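You operate a simulated robot arm through the tools that you are given. There is no shell and no other tool. Be economical: measure what you need, move in short steps, check, and stop when the job is done.

Carry out the task below with a simulated robot arm. There is one attempt and no reset: what you move stays moved.

TASK
Put the purple box from the long table on top of the wood block. Then take the purple plant pot and leave it on the black drip tray.

It is judged by the outcome, as a careful person would: the job done as asked, and still so three seconds after it is handed in. It fails if anything else is knocked over, pushed out of place, dropped, spilled or broken.

THE ROBOT
A 7-joint arm with a two-finger parallel gripper, fixed in place. Base frame: the origin is at the foot of the arm, x ahead of it, y to its left, z up; the work surface is at about z = 0. Lengths are in mm, angles in rad, forces in N, time in s.
With the tool pointing down near the work surface it reaches from about 220 to 580 mm from the base axis. Its first joint turns from -1.152 to 1.152 rad. Payload 2.5 kg.
Tool frame: the origin (TCP) lies between the finger pads and is the grasp point; the fingertips stand 23 mm ahead of it; z points along the fingers, y is the line along which they close. The gripper opens to 94 mm. The fingers are 38 mm wide and 10 mm thick; the gripper's body (54 by 96 mm) begins 39 mm behind the TCP.
Orientation is that of the tool frame in the base frame, as a unit quaternion [x, y, z, w]. With the fingers straight down and closing along the base's y, the tool's x points along the base's -x, its y along +y and its z along -z.

THE INTERFACE
- The arm moves only by the tool servo_tool. Its argument "plan" is text: rows parted by semicolons, each of 7 numbers parted by spaces: the shift along the tool's x, y, z in mm, then the turn, a rotation vector about the tool's x, y, z in rad, then the opening, from 0 (shut) to 1 (fully open). In form: x y z wx wy wz fingers; .... A call has 1 to 12 rows; each row shifts and turns the commanded pose from where the row before left it, along the tool's axes as they then stand. A row lasts 0.2 s, in which the tool goes at most 50 mm and 0.15 rad; a call with a longer step from one row to the next is refused whole, and so is a gripper value outside its range. A pose out of reach is approached as far as the arm can. The call stops where the force on the tool passes 40 N (or 10 N more than at its start, if that is more) or the arm is blocked; 0.2 s more then pass. The fingers move at their own pace (about 108 mm/s each) and stop on an object; they squeeze with about 30 N. The grip force told is the motor's: it shows also when the fingers shut on nothing. Time passes only in rows, and 0.2 s behind the last, so rows that do not move let the fingers close. It gives the time, the measured TCP pose, the force on the tool (base axes), the opening and the grip force at its end, in the units of the frame above (readings bear some noise).
- Cameras (640 x 400 px; columns grow to the right, rows downward): "scene" is fixed at [86.1, -391.7, 547.4]; the picture's right is [0.98, -0.19, 0.00], its down [-0.10, -0.53, -0.84] and it looks along [0.16, 0.83, -0.54] (base axes); focal length 329 px, centre (320, 200). "wrist" rides on the gripper at [-39, 0, -44] in the tool frame; the picture's right is [0.00, -1.00, 0.00], its down [0.97, 0.00, -0.24] and it looks along [0.24, 0.00, 0.97] (tool axes); focal length 218 px, centre (320, 200).
- get_image(camera): a new picture of that camera. No time passes.
- pixel_to_xyz(camera, pixels): for up to 12 pixels [column, row] of the newest picture of that camera ("zoom" is the newest enlarged one), the place [x, y, z] in the base frame of the surface seen there, good to about 2 mm. No time passes.
- inspect(camera, box): a new picture of the part [left, top, right, bottom] of that camera's present view, enlarged. No time passes.
- finish_job(): hands the job in; it is judged then, once.

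Work in short steps. Measure before you move; look again where a grasp or a placing could have gone wrong, and mend it. You have 80 turns and 46 pictures in all, the two below and enlarged ones among them. Open the gripper and draw the arm clear of the work before you hand the job in, unless the task says otherwise; then end with one line.

The tools are called after ">>>" by a JSON object that holds its "fn" and its "kwargs". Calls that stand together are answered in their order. servo_tool: Moves the arm, as the interface text tells. Its arguments: {"type":"object","properties":{"plan":{"type":"string"}},"required":["plan"]} The other tools are called the same way: get_image (camera) takes a picture; pixel_to_xyz (camera, pixels) gives the place of the surface under pixels of a picture; inspect (camera, box) takes an enlarged picture of a part of a camera's view; finish_job () hands the job in.

At the start:

```text
t: 0.0
eef_pos: [383.7, 245.8, 288.6]
ee_rot: [0.0, 1.0, 0.0, 0.0]
force: [0.7, -0.1, -1.3]
grip_width: 94.0
finger_force: 0.1
```

scene: 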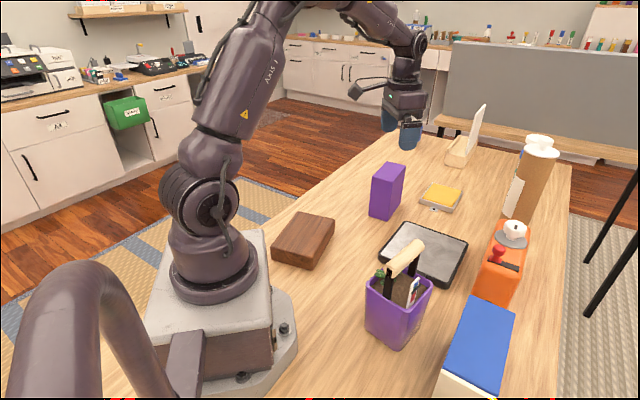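
wrist: 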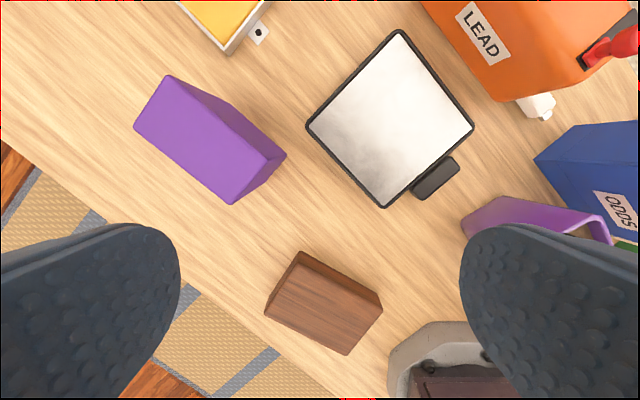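

I begin by measuring the purple box, wood block, tray and pot in both pictures.

>>> {"fn": "pixel_to_xyz", "kwargs": {"camera": "wrist", "pixels": [[168, 78], [136, 127], [232, 202], [284, 156], [240, 185], [300, 253], [381, 296], [346, 353], [266, 303], [325, 300], [200, 140]]}}

>>> {"fn": "pixel_to_xyz", "kwargs": {"camera": "scene", "pixels": [[377, 165], [390, 163], [404, 170], [388, 178], [371, 213], [389, 219], [305, 212], [335, 222], [311, 262], [273, 252], [305, 237]]}}

>>> {"fn": "inspect", "kwargs": {"camera": "scene", "box": [340, 200, 500, 360]}}

>>> {"fn": "inspect", "kwargs": {"camera": "scene", "box": [260, 140, 420, 280]}}

```text
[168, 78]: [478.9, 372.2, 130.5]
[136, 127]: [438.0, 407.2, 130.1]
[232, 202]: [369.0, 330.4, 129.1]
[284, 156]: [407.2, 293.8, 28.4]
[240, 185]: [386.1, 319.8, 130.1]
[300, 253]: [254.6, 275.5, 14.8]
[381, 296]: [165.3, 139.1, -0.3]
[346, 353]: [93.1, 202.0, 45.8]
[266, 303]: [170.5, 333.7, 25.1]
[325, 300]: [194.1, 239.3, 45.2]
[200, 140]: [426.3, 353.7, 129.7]
```

```text
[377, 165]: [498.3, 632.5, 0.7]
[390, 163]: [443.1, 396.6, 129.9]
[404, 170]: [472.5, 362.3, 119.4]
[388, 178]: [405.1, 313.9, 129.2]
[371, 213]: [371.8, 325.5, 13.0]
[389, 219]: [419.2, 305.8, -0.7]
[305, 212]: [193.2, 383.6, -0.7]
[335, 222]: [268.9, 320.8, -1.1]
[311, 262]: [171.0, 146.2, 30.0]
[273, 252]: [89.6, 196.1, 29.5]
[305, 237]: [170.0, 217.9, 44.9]
```

```text
2.50 times, centred on (420, 280) of scene
```

zoom: 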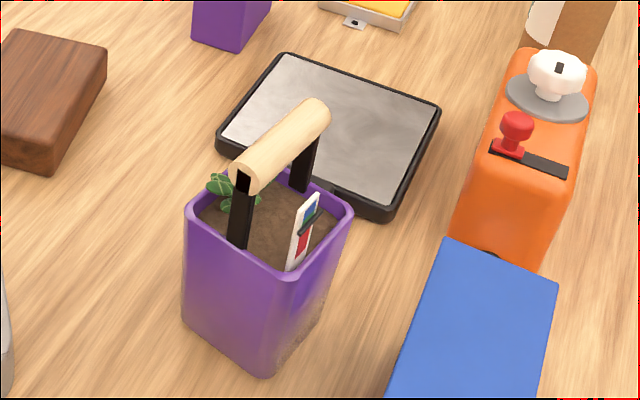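

```text
2.86 times, centred on (340, 210) of scene
```

zoom: 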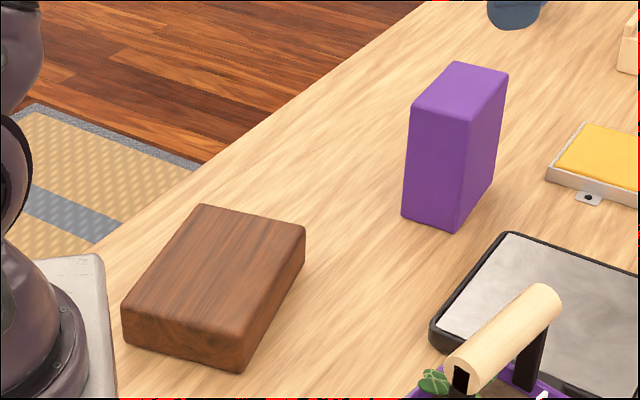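

The box's top is at z≈130 and the wood block's at z≈45; I need exact corners from an enlarged wrist view.

>>> {"fn": "inspect", "kwargs": {"camera": "wrist", "box": [120, 60, 300, 220]}}

>>> {"fn": "inspect", "kwargs": {"camera": "wrist", "box": [250, 240, 400, 370]}}

```text
2.50 times, centred on (210, 140) of wrist
```

zoom: 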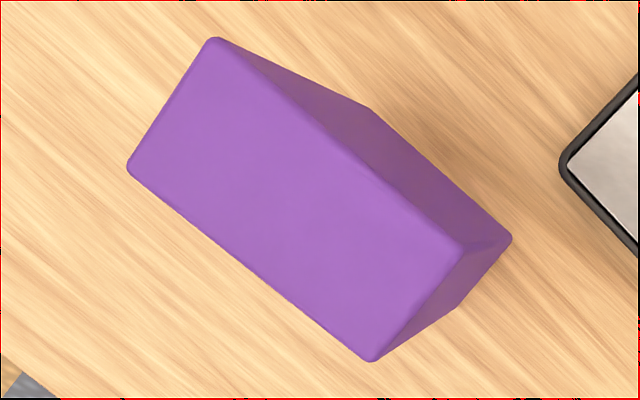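

```text
3.08 times, centred on (325, 305) of wrist
```

zoom: 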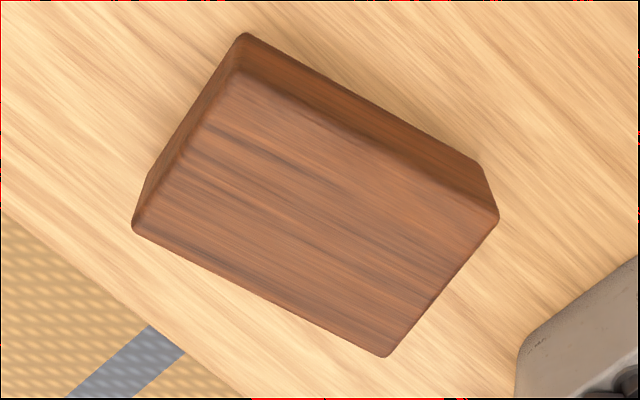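

Box top: centre about (424.5, 352), 55×104 mm, long axis at 48°. Wood block top: centre (171.6, 240.5), 102×155 mm, long axis at 57.7°. I turn the tool by 48.5° and go above the box.

>>> {"fn": "servo_tool", "kwargs": {"plan": "0 0 0 0 0 -0.141 1; 0 0 0 0 0 -0.141 1; 0 0 0 0 0 -0.141 1; 0 0 0 0 0 -0.141 1; 0 0 0 0 0 -0.141 1; 0 0 0 0 0 -0.141 1; -26.7 10 0 0 0 0 1; -26.7 10 0 0 0 0 1; -26.7 10 0 0 0 0 1; -26.6 9.9 0 0 0 0 1; 0 0 0 0 0 0 1"}}

>>> {"fn": "get_image", "kwargs": {"camera": "wrist"}}

```text
t: 2.4
eef_pos: [424.5, 353.2, 287.6]
ee_rot: [-0.411, 0.912, -0.001, 0.0]
force: [-0.5, 0.0, 0.3]
grip_width: 94.0
finger_force: 0.1
```

```text
39 pictures are left
```

wrist: 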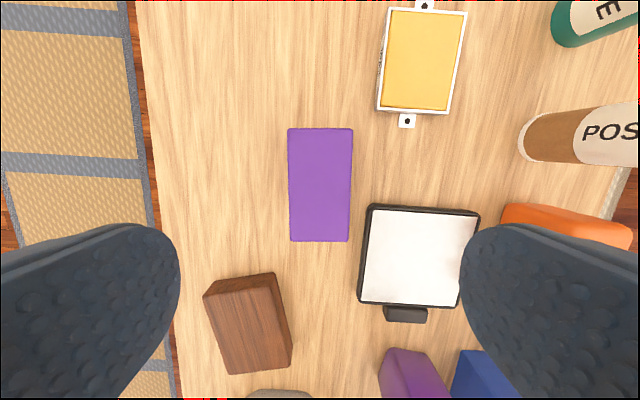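

The box lies centred between columns 288 and 352, well aligned. I descend to z=100 and close.

>>> {"fn": "servo_tool", "kwargs": {"plan": "0 0 35 0 0 0 1; 0 0 35 0 0 0 1; 0 0 35 0 0 0 1; 0 0 35 0 0 0 1; 0 0 25 0 0 0 1; 0 0 15 0 0 0 1; 0 0 7 0 0 0 1; 0 0 0 0 0 0 1; 0 0 0 0 0 0 0.5; 0 0 0 0 0 0 0.3; 0 0 0 0 0 0 0.3; 0 0 0 0 0 0 0.3"}}

```text
t: 5.0
eef_pos: [425.9, 351.4, 99.5]
ee_rot: [-0.41, 0.912, 0.0, 0.001]
force: [0.3, 0.4, 0.3]
grip_width: 59.8
finger_force: 29.7
```

The fingers hold the box at 59.8 mm. I squeeze fully and lift straight.

>>> {"fn": "servo_tool", "kwargs": {"plan": "0 0 0 0 0 0 0; 0 0 0 0 0 0 0; 0 0 -10 0 0 0 0; 0 0 -25 0 0 0 0; 0 0 -30 0 0 0 0; 0 0 -30 0 0 0 0; 0 0 -25 0 0 0 0; 0 0 0 0 0 0 0"}}

>>> {"fn": "get_image", "kwargs": {"camera": "wrist"}}

>>> {"fn": "get_image", "kwargs": {"camera": "scene"}}

```text
t: 6.8
eef_pos: [423.9, 353.4, 220.2]
ee_rot: [-0.411, 0.912, 0.001, 0.001]
force: [0.5, -0.2, -2.5]
grip_width: 59.8
finger_force: 29.9
```

```text
38 pictures are left
```

wrist: 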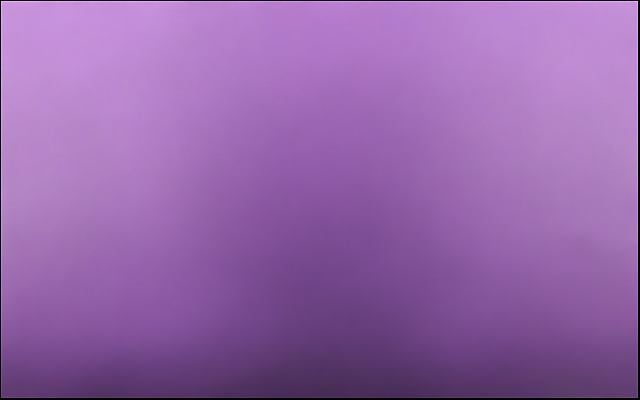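

```text
37 pictures are left
```

scene: 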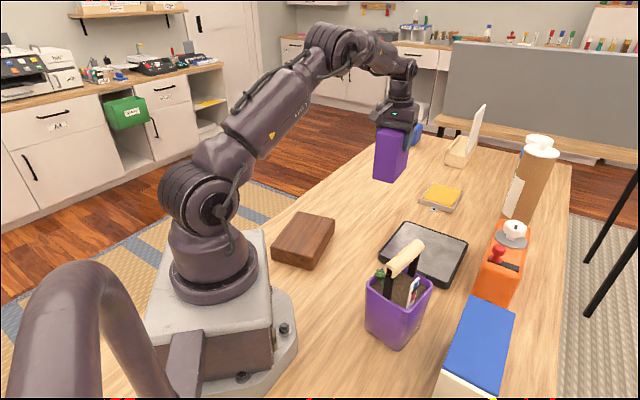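

The box is held and clear (bottom at ~z 120). I turn 9.2° more and carry it over the wood block.

>>> {"fn": "servo_tool", "kwargs": {"plan": "0 0 0 0 0 -0.08 0; 0 0 0 0 0 -0.081 0; 15.1 10.1 0 0 0 0 0; 25 16.6 0 0 0 0 0; 30 19.9 0 0 0 0 0; 30 19.9 0 0 0 0 0; 30 19.9 0 0 0 0 0; 30 19.9 0 0 0 0 0; 30 19.9 0 0 0 0 0; 25 16.6 0 0 0 0 0; 15 10.1 0 0 0 0 0; 0 0 0 0 0 0 0"}}

>>> {"fn": "get_image", "kwargs": {"camera": "scene"}}

```text
t: 9.4
eef_pos: [172.7, 239.7, 219.9]
ee_rot: [-0.482, 0.876, 0.0, -0.001]
force: [-0.2, 0.8, -3.2]
grip_width: 59.8
finger_force: 30.2
```

```text
36 pictures are left
```

scene: 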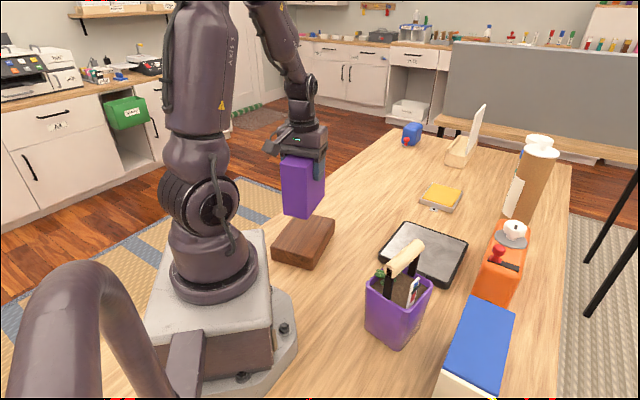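

Alignment looks right; I lower to about 15 mm above the block and look.

>>> {"fn": "servo_tool", "kwargs": {"plan": "0 0 15 0 0 0 0; 0 0 20 0 0 0 0; 0 0 15 0 0 0 0; 0 0 10 0 0 0 0; 0 0 0 0 0 0 0"}}

>>> {"fn": "inspect", "kwargs": {"camera": "scene", "box": [240, 130, 380, 280]}}

```text
t: 10.6
eef_pos: [172.7, 239.7, 160.0]
ee_rot: [-0.482, 0.876, 0.0, -0.001]
force: [-0.6, 0.2, -1.8]
grip_width: 59.7
finger_force: 30.1
```

```text
2.67 times, centred on (310, 205) of scene
```

zoom: 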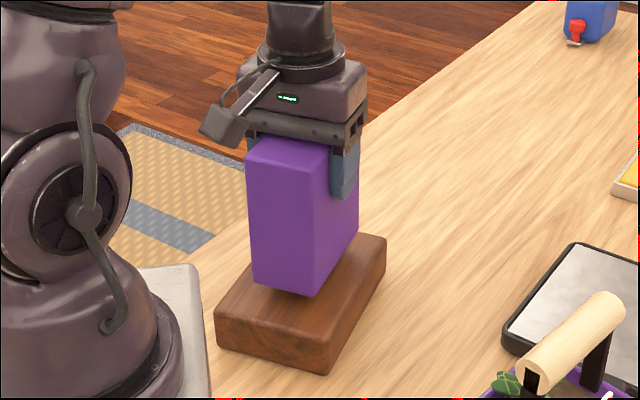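

It sits well over the block. I lower the last 15 mm slowly.

>>> {"fn": "servo_tool", "kwargs": {"plan": "0 0 6 0 0 0 0; 0 0 4 0 0 0 0; 0 0 2 0 0 0 0; 0 0 1.5 0 0 0 0; 0 0 1 0 0 0 0; 0 0 0 0 0 0 0"}}

```text
t: 12.0
eef_pos: [172.2, 240.1, 146.8]
ee_rot: [-0.482, 0.876, 0.0, 0.0]
force: [0.0, 0.8, -2.8]
grip_width: 60.2
finger_force: 29.8
```

Force still ~-2.8 N (the box's weight), so not yet in contact; I go down by another 1–2 mm.

>>> {"fn": "servo_tool", "kwargs": {"plan": "0 0 0.7 0 0 0 0; 0 0 0.7 0 0 0 0; 0 0 0 0 0 0 0"}}

```text
t: 12.8
eef_pos: [172.9, 238.6, 144.5]
ee_rot: [-0.483, 0.876, 0.0, 0.001]
force: [0.3, -0.1, -3.0]
grip_width: 59.8
finger_force: 30.2
```

>>> {"fn": "servo_tool", "kwargs": {"plan": "0 0 0.7 0 0 0 0; 0 0 0 0 0 0 0"}}

>>> {"fn": "inspect", "kwargs": {"camera": "scene", "box": [260, 190, 360, 270]}}

```text
t: 13.4
eef_pos: [172.7, 239.1, 144.5]
ee_rot: [-0.482, 0.876, 0.001, 0.0]
force: [-4.1, -4.1, 15.3]
grip_width: 59.9
finger_force: 29.8
```

```text
5.00 times, centred on (310, 230) of scene
```

zoom: 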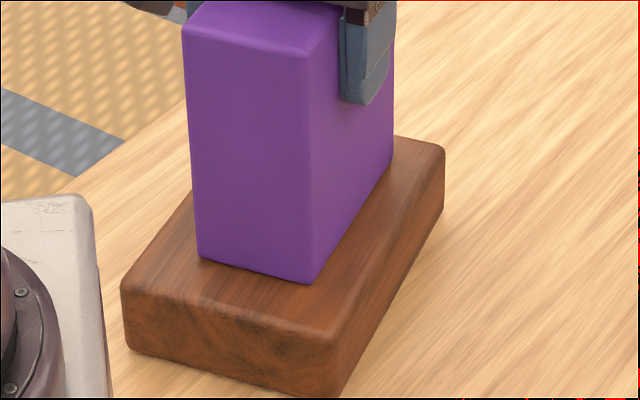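

Contact made (15 N upward), box seated. I open the gripper and rise straight.

>>> {"fn": "servo_tool", "kwargs": {"plan": "0 0 0 0 0 0 0.75; 0 0 0 0 0 0 0.9; 0 0 0 0 0 0 0.9; 0 0 -10 0 0 0 0.9; 0 0 -25 0 0 0 0.9; 0 0 -35 0 0 0 0.9; 0 0 -40 0 0 0 1; 0 0 -40 0 0 0 1; 0 0 0 0 0 0 1"}}

>>> {"fn": "get_image", "kwargs": {"camera": "scene"}}

```text
t: 15.4
eef_pos: [172.8, 239.2, 294.3]
ee_rot: [-0.483, 0.876, 0.0, 0.0]
force: [0.6, -0.3, -0.7]
grip_width: 94.1
finger_force: 0.1
```

```text
33 pictures are left
```

scene: 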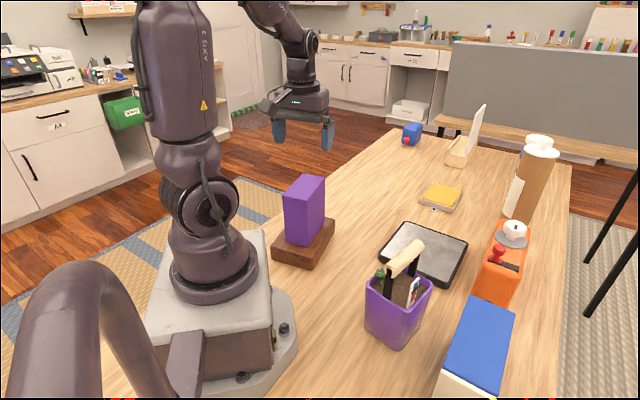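

The box stands on the block. Now I measure the pot (handle ~(405,259)) and the tray in the scene view.

>>> {"fn": "inspect", "kwargs": {"camera": "scene", "box": [350, 210, 480, 350]}}

```text
2.86 times, centred on (415, 280) of scene
```

zoom: 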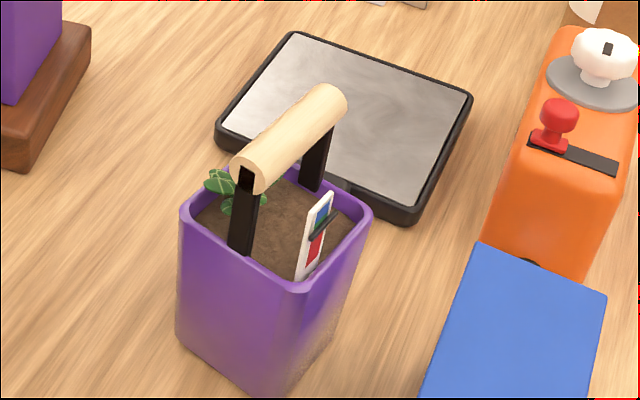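

>>> {"fn": "pixel_to_xyz", "kwargs": {"camera": "zoom", "pixels": [[250, 168], [295, 130], [328, 98], [244, 235], [317, 175], [188, 212], [297, 286], [366, 212], [272, 385], [182, 325], [325, 205], [222, 185]]}}

>>> {"fn": "pixel_to_xyz", "kwargs": {"camera": "zoom", "pixels": [[295, 36], [470, 95], [412, 212], [220, 130], [400, 120], [340, 75], [410, 190], [285, 90], [555, 50], [560, 110], [480, 250], [603, 292]]}}

```text
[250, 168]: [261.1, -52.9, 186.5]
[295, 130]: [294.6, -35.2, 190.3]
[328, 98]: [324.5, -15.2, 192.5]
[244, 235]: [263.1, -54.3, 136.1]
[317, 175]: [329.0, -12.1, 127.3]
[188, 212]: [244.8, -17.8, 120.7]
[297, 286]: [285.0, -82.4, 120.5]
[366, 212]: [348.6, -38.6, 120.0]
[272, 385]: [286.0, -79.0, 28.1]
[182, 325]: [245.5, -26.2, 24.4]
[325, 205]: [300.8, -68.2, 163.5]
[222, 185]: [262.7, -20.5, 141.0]
```

```text
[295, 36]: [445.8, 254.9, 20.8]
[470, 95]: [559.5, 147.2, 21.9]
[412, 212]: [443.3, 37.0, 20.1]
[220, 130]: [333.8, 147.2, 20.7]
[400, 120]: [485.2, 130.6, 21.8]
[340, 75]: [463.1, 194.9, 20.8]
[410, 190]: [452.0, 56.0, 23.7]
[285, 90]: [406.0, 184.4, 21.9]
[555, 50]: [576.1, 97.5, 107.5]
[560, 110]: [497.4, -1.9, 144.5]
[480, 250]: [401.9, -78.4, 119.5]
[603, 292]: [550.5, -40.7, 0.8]
```

Pot rim is centred near (296.5, -28) at z=120; handle runs at ~31° with top z≈193; a card label reaches z≈163 about 37 mm off the handle axis. Tray centre ≈ (445.6, 146.6), surface z≈21. I go over the pot, turning the tool by -27°, for a look from above.

>>> {"fn": "servo_tool", "kwargs": {"plan": "0 0 0 0 0 0.118 1; 0 0 0 0 0 0.118 1; 0 0 0 0 0 0.118 1; 0 0 0 0 0 0.117 1; 4.2 -41.9 0 0 0 0 1; 4.2 -41.9 0 0 0 0 1; 4.2 -41.9 0 0 0 0 1; 4.2 -41.9 0 0 0 0 1; 4.2 -41.9 0 0 0 0 1; 4.2 -41.9 0 0 0 0 1; 4.2 -41.9 0 0 0 0 1; 0 0 0 0 0 0 1"}}

>>> {"fn": "get_image", "kwargs": {"camera": "wrist"}}

```text
t: 18.0
eef_pos: [297.1, -29.7, 291.7]
ee_rot: [-0.264, 0.965, -0.001, 0.0]
force: [0.6, -0.1, -0.3]
grip_width: 93.9
finger_force: 0.0
```

```text
31 pictures are left
```

wrist: 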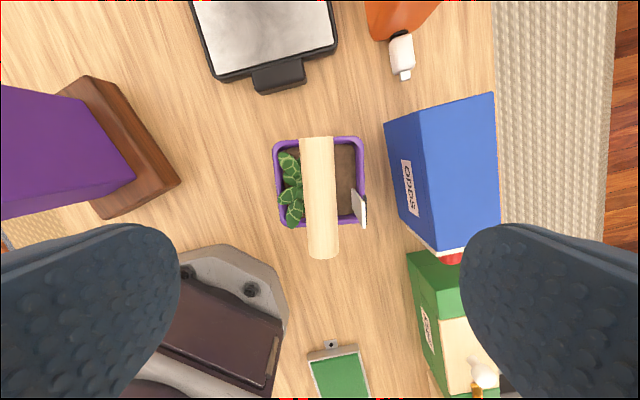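

The handle is centred (columns 301–337, row ~197) but turned ~3° to the tool; the card spans (352,190)–(366,225). I check the heights of handle and card.

>>> {"fn": "inspect", "kwargs": {"camera": "wrist", "box": [260, 120, 380, 270]}}

>>> {"fn": "pixel_to_xyz", "kwargs": {"camera": "wrist", "pixels": [[353, 191], [359, 205], [364, 212], [364, 225], [318, 170], [320, 195], [322, 230], [310, 195], [331, 195], [365, 140], [276, 147], [282, 224]]}}

>>> {"fn": "inspect", "kwargs": {"camera": "scene", "box": [365, 230, 435, 300]}}

```text
2.67 times, centred on (320, 195) of wrist
```

zoom: 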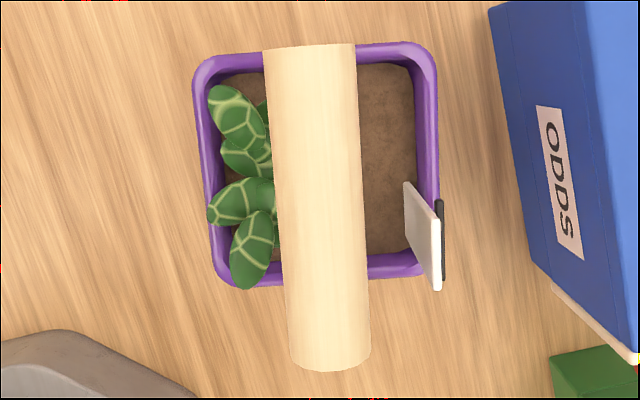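

```text
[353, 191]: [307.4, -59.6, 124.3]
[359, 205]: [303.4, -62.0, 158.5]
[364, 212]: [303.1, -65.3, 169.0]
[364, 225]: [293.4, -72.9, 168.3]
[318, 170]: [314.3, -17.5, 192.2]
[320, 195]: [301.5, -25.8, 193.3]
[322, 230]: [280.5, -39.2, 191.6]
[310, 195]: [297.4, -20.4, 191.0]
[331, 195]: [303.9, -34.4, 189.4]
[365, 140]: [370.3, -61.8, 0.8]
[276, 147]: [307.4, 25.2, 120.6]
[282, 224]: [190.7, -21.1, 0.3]
```

```text
5.71 times, centred on (400, 265) of scene
```

zoom: 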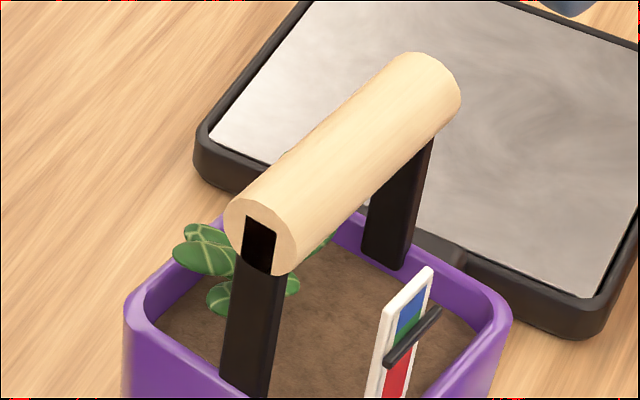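

Handle: 26 mm diameter, axis z≈180; card top z≈169 at ~33 mm from the axis. I use a narrow 42 mm opening (outer faces at 31 mm), correct 3° and descend partway.

>>> {"fn": "servo_tool", "kwargs": {"plan": "0 0 0 0 0 -0.056 0.44; 0 0 0 0 0 0 0.44; 0 0 20 0 0 0 0.44; 0 0 20 0 0 0 0.44; 0 0 15 0 0 0 0.44; 0 0 0 0 0 0 0.44"}}

>>> {"fn": "get_image", "kwargs": {"camera": "wrist"}}

```text
t: 19.4
eef_pos: [297.5, -28.2, 240.2]
ee_rot: [-0.292, 0.957, 0.0, 0.0]
force: [0.1, 0.6, 0.0]
grip_width: 41.7
finger_force: 0.1
```

```text
28 pictures are left
```

wrist: 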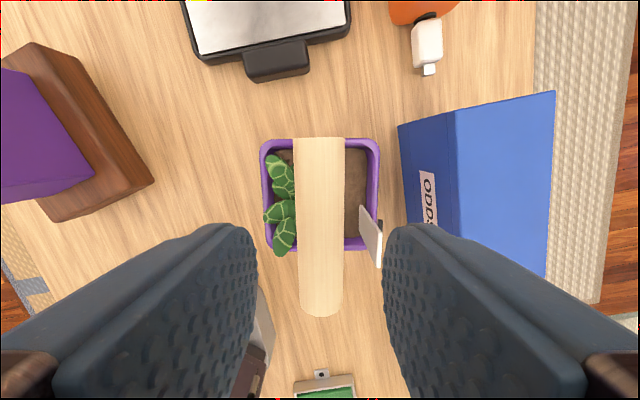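

Handle centred (columns 294–344) and parallel. I descend to z≈188.

>>> {"fn": "servo_tool", "kwargs": {"plan": "0 0 15 0 0 0 0.44; 0 0 15 0 0 0 0.44; 0 0 12 0 0 0 0.44; 0 0 6 0 0 0 0.44; 0 0 4 0 0 0 0.44; 0 0 0 0 0 0 0.44"}}

>>> {"fn": "inspect", "kwargs": {"camera": "scene", "box": [350, 210, 450, 310]}}

>>> {"fn": "get_image", "kwargs": {"camera": "wrist"}}

```text
t: 20.8
eef_pos: [297.1, -28.9, 187.4]
ee_rot: [-0.291, 0.957, 0.001, 0.001]
force: [0.5, 0.6, 1.1]
grip_width: 41.5
finger_force: 0.0
```

```text
4.00 times, centred on (400, 260) of scene
```

zoom: 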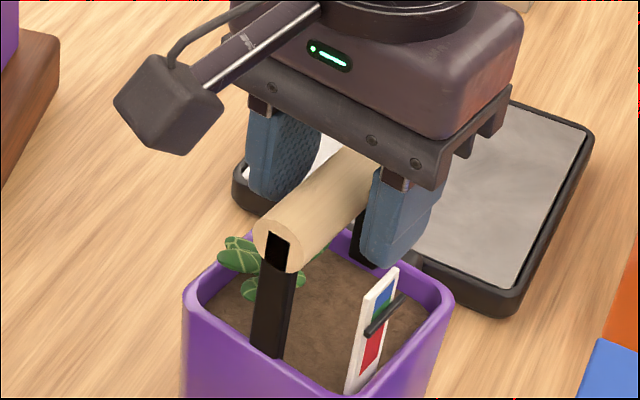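

```text
26 pictures are left
```

wrist: 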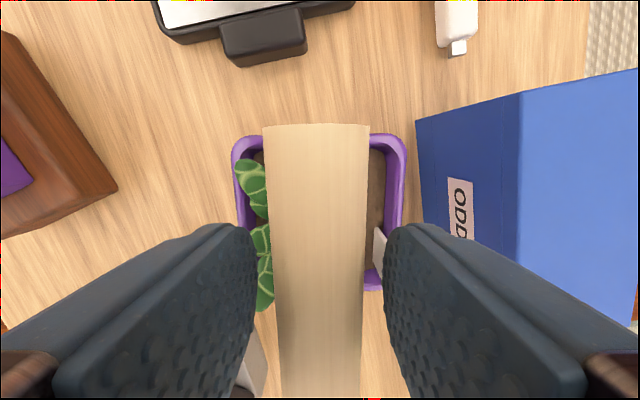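

The fingers straddle the handle and clear the card. I close, then lift a little.

>>> {"fn": "servo_tool", "kwargs": {"plan": "0 0 0 0 0 0 0.2; 0 0 0 0 0 0 0; 0 0 0 0 0 0 0; 0 0 0 0 0 0 0; 0 0 -3 0 0 0 0; 0 0 -7 0 0 0 0; 0 0 -10 0 0 0 0; 0 0 0 0 0 0 0; 0 0 0 0 0 0 0"}}

>>> {"fn": "inspect", "kwargs": {"camera": "scene", "box": [340, 210, 480, 360]}}

```text
t: 22.8
eef_pos: [297.4, -27.2, 206.6]
ee_rot: [-0.291, 0.957, 0.0, 0.0]
force: [-0.2, 1.2, -7.0]
grip_width: 23.8
finger_force: 30.5
```

```text
2.67 times, centred on (410, 285) of scene
```

zoom: 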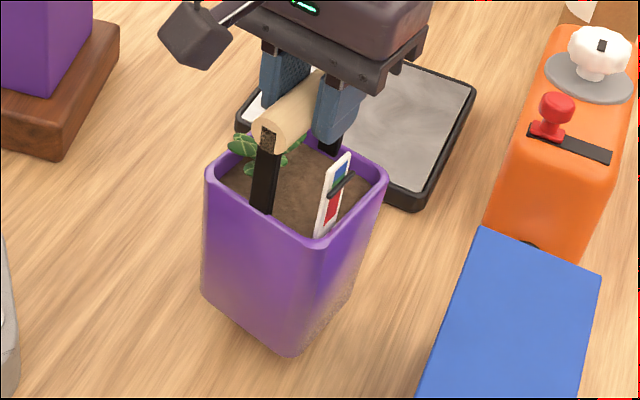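

The pot hangs level (≈7 N). I lift it to ~z 255 and turn 9° so that it lines up with the tray.

>>> {"fn": "servo_tool", "kwargs": {"plan": "0 0 -10 0 0 0 0; 0 0 -15 0 0 0 0; 0 0 -15 0 0 0 0; 0 0 -10 0 0 -0.04 0; 0 0 0 0 0 -0.06 0; 0 0 0 0 0 -0.06 0; 0 0 0 0 0 0 0; 0 0 0 0 0 0 0"}}

>>> {"fn": "get_image", "kwargs": {"camera": "scene"}}

```text
t: 24.6
eef_pos: [297.3, -26.5, 257.3]
ee_rot: [-0.367, 0.93, 0.0, 0.0]
force: [-0.3, 0.5, -6.9]
grip_width: 23.6
finger_force: 30.0
```

```text
24 pictures are left
```

scene: 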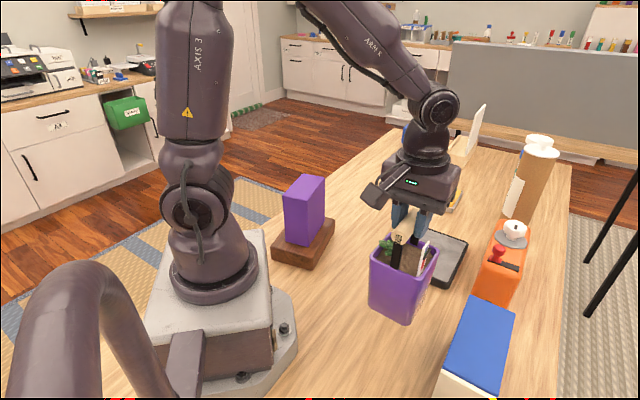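

Now I carry it over the tray centre (445.6, 146.6) with a gentle ramp.

>>> {"fn": "servo_tool", "kwargs": {"plan": "-8 0.9 0 0 0 0 0; -17 2 0 0 0 0 0; -25 2.9 0 0 0 0 0; -30 3.5 0 0 0 0 0; -33 3.8 0 0 0 0 0; -33 3.8 0 0 0 0 0; -30 3.5 0 0 0 0 0; -25 2.9 0 0 0 0 0; -17 2 0 0 0 0 0; -9 0.9 0 0 0 0 0; 0 0 0 0 0 0 0; 0 0 0 0 0 0 0"}}

>>> {"fn": "get_image", "kwargs": {"camera": "scene"}}

>>> {"fn": "get_image", "kwargs": {"camera": "wrist"}}

```text
t: 27.2
eef_pos: [444.8, 146.3, 257.4]
ee_rot: [-0.367, 0.93, 0.0, 0.001]
force: [0.5, -0.3, -6.8]
grip_width: 23.6
finger_force: 29.9
```

```text
23 pictures are left
```

scene: 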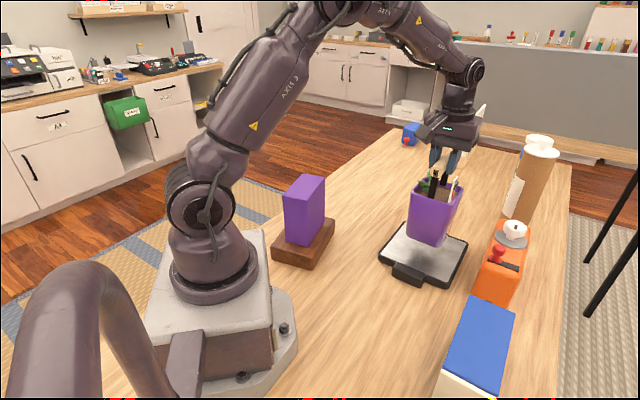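

```text
22 pictures are left
```

wrist: 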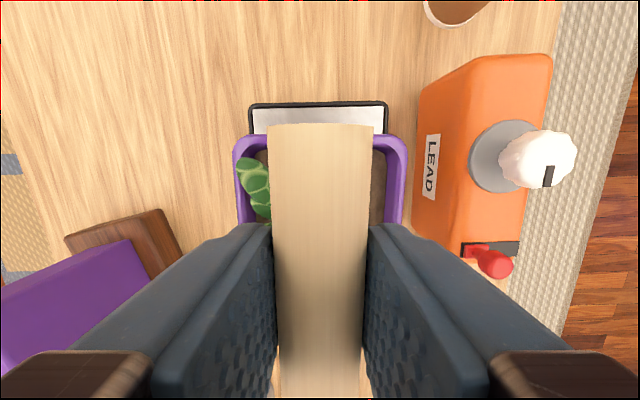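

The pot is centred over the tray. I lower to ~5 mm above the expected contact (TCP ≈209).

>>> {"fn": "servo_tool", "kwargs": {"plan": "0 0 8 0 0 0 0; 0 0 12 0 0 0 0; 0 0 11 0 0 0 0; 0 0 7 0 0 0 0; 0 0 4 0 0 0 0; 0 0 0 0 0 0 0"}}

>>> {"fn": "inspect", "kwargs": {"camera": "scene", "box": [365, 160, 485, 300]}}

```text
t: 28.6
eef_pos: [444.4, 146.0, 214.6]
ee_rot: [-0.366, 0.93, 0.0, 0.0]
force: [-0.6, 0.6, -6.7]
grip_width: 23.6
finger_force: 30.2
```

```text
2.86 times, centred on (425, 230) of scene
```

zoom: 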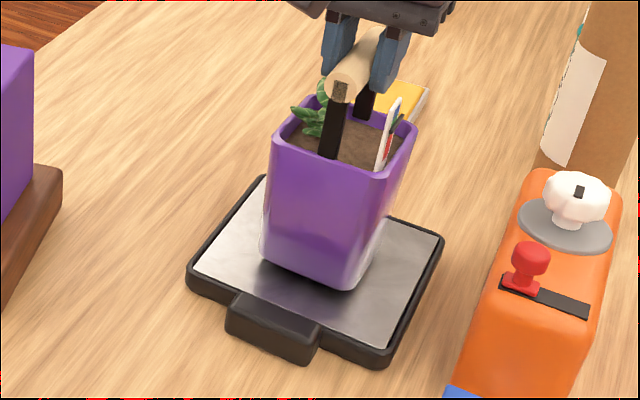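

Level and centred just above the plate. I lower in 1 mm steps to contact.

>>> {"fn": "servo_tool", "kwargs": {"plan": "0 0 2 0 0 0 0; 0 0 1.5 0 0 0 0; 0 0 1 0 0 0 0; 0 0 0 0 0 0 0"}}

```text
t: 29.6
eef_pos: [444.5, 145.3, 211.0]
ee_rot: [-0.367, 0.93, 0.0, 0.0]
force: [0.4, -0.1, -6.9]
grip_width: 23.6
finger_force: 29.8
```

>>> {"fn": "servo_tool", "kwargs": {"plan": "0 0 1 0 0 0 0; 0 0 0.7 0 0 0 0; 0 0 0 0 0 0 0"}}

```text
t: 30.4
eef_pos: [446.0, 146.5, 210.0]
ee_rot: [-0.367, 0.93, 0.0, 0.0]
force: [-2.7, -1.4, 1.2]
grip_width: 23.6
finger_force: 29.9
```

Contact: the load has gone onto the tray. I open only to ~38 mm (card beside the finger) and rise straight.

>>> {"fn": "servo_tool", "kwargs": {"plan": "0 0 0 0 0 0 0.33; 0 0 0 0 0 0 0.4; 0 0 0 0 0 0 0.4; 0 0 -8 0 0 0 0.4; 0 0 -20 0 0 0 0.4; 0 0 -30 0 0 0 0.4; 0 0 -30 0 0 0 0.4; 0 0 0 0 0 0 0.4"}}

>>> {"fn": "get_image", "kwargs": {"camera": "scene"}}

>>> {"fn": "get_image", "kwargs": {"camera": "wrist"}}

```text
t: 32.2
eef_pos: [444.5, 148.1, 296.7]
ee_rot: [-0.368, 0.93, 0.0, 0.0]
force: [0.0, -0.3, 0.4]
grip_width: 37.6
finger_force: 0.2
```

```text
20 pictures are left
```

scene: 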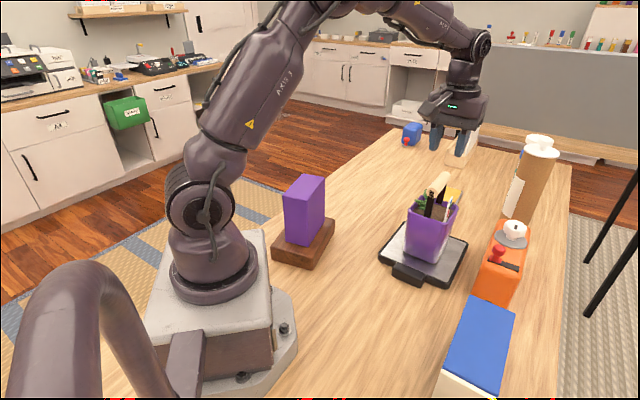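

```text
19 pictures are left
```

wrist: 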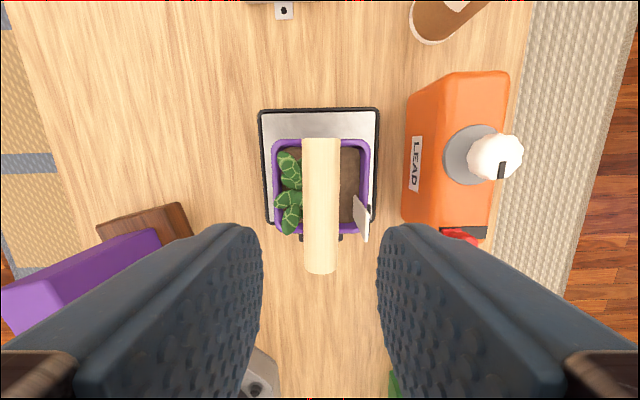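

The pot stands on the tray, everything upright. I open the gripper and draw the arm clear.

>>> {"fn": "servo_tool", "kwargs": {"plan": "0 0 -30 0 0 0 0.6; 0 0 -30 0 0 0 1; 0 35 0 0 0 0 1; 0 35 0 0 0 0 1; 0 35 0 0 0 0 1; 0 0 0 0 0 0 1; 0 0 0 0 0 0 1"}}

>>> {"fn": "get_image", "kwargs": {"camera": "scene"}}

```text
t: 33.8
eef_pos: [372.6, 224.4, 358.1]
ee_rot: [-0.367, 0.93, 0.001, 0.0]
force: [0.1, -0.1, 0.5]
grip_width: 94.1
finger_force: 0.0
```

```text
18 pictures are left
```

scene: 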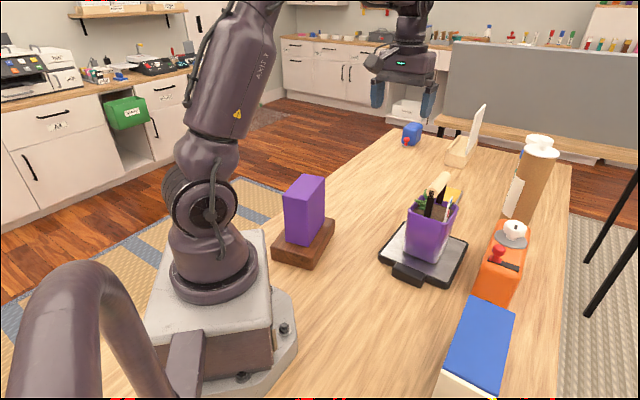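

Both objects are in place and the rest is undisturbed; I hand in.

>>> {"fn": "finish_job", "kwargs": {}}

```text
The job is handed in.
```

The purple box is standing on the wood block and the purple plant pot is on the black drip tray. The arm is clear with the gripper open, and nothing else was disturbed in the last picture.
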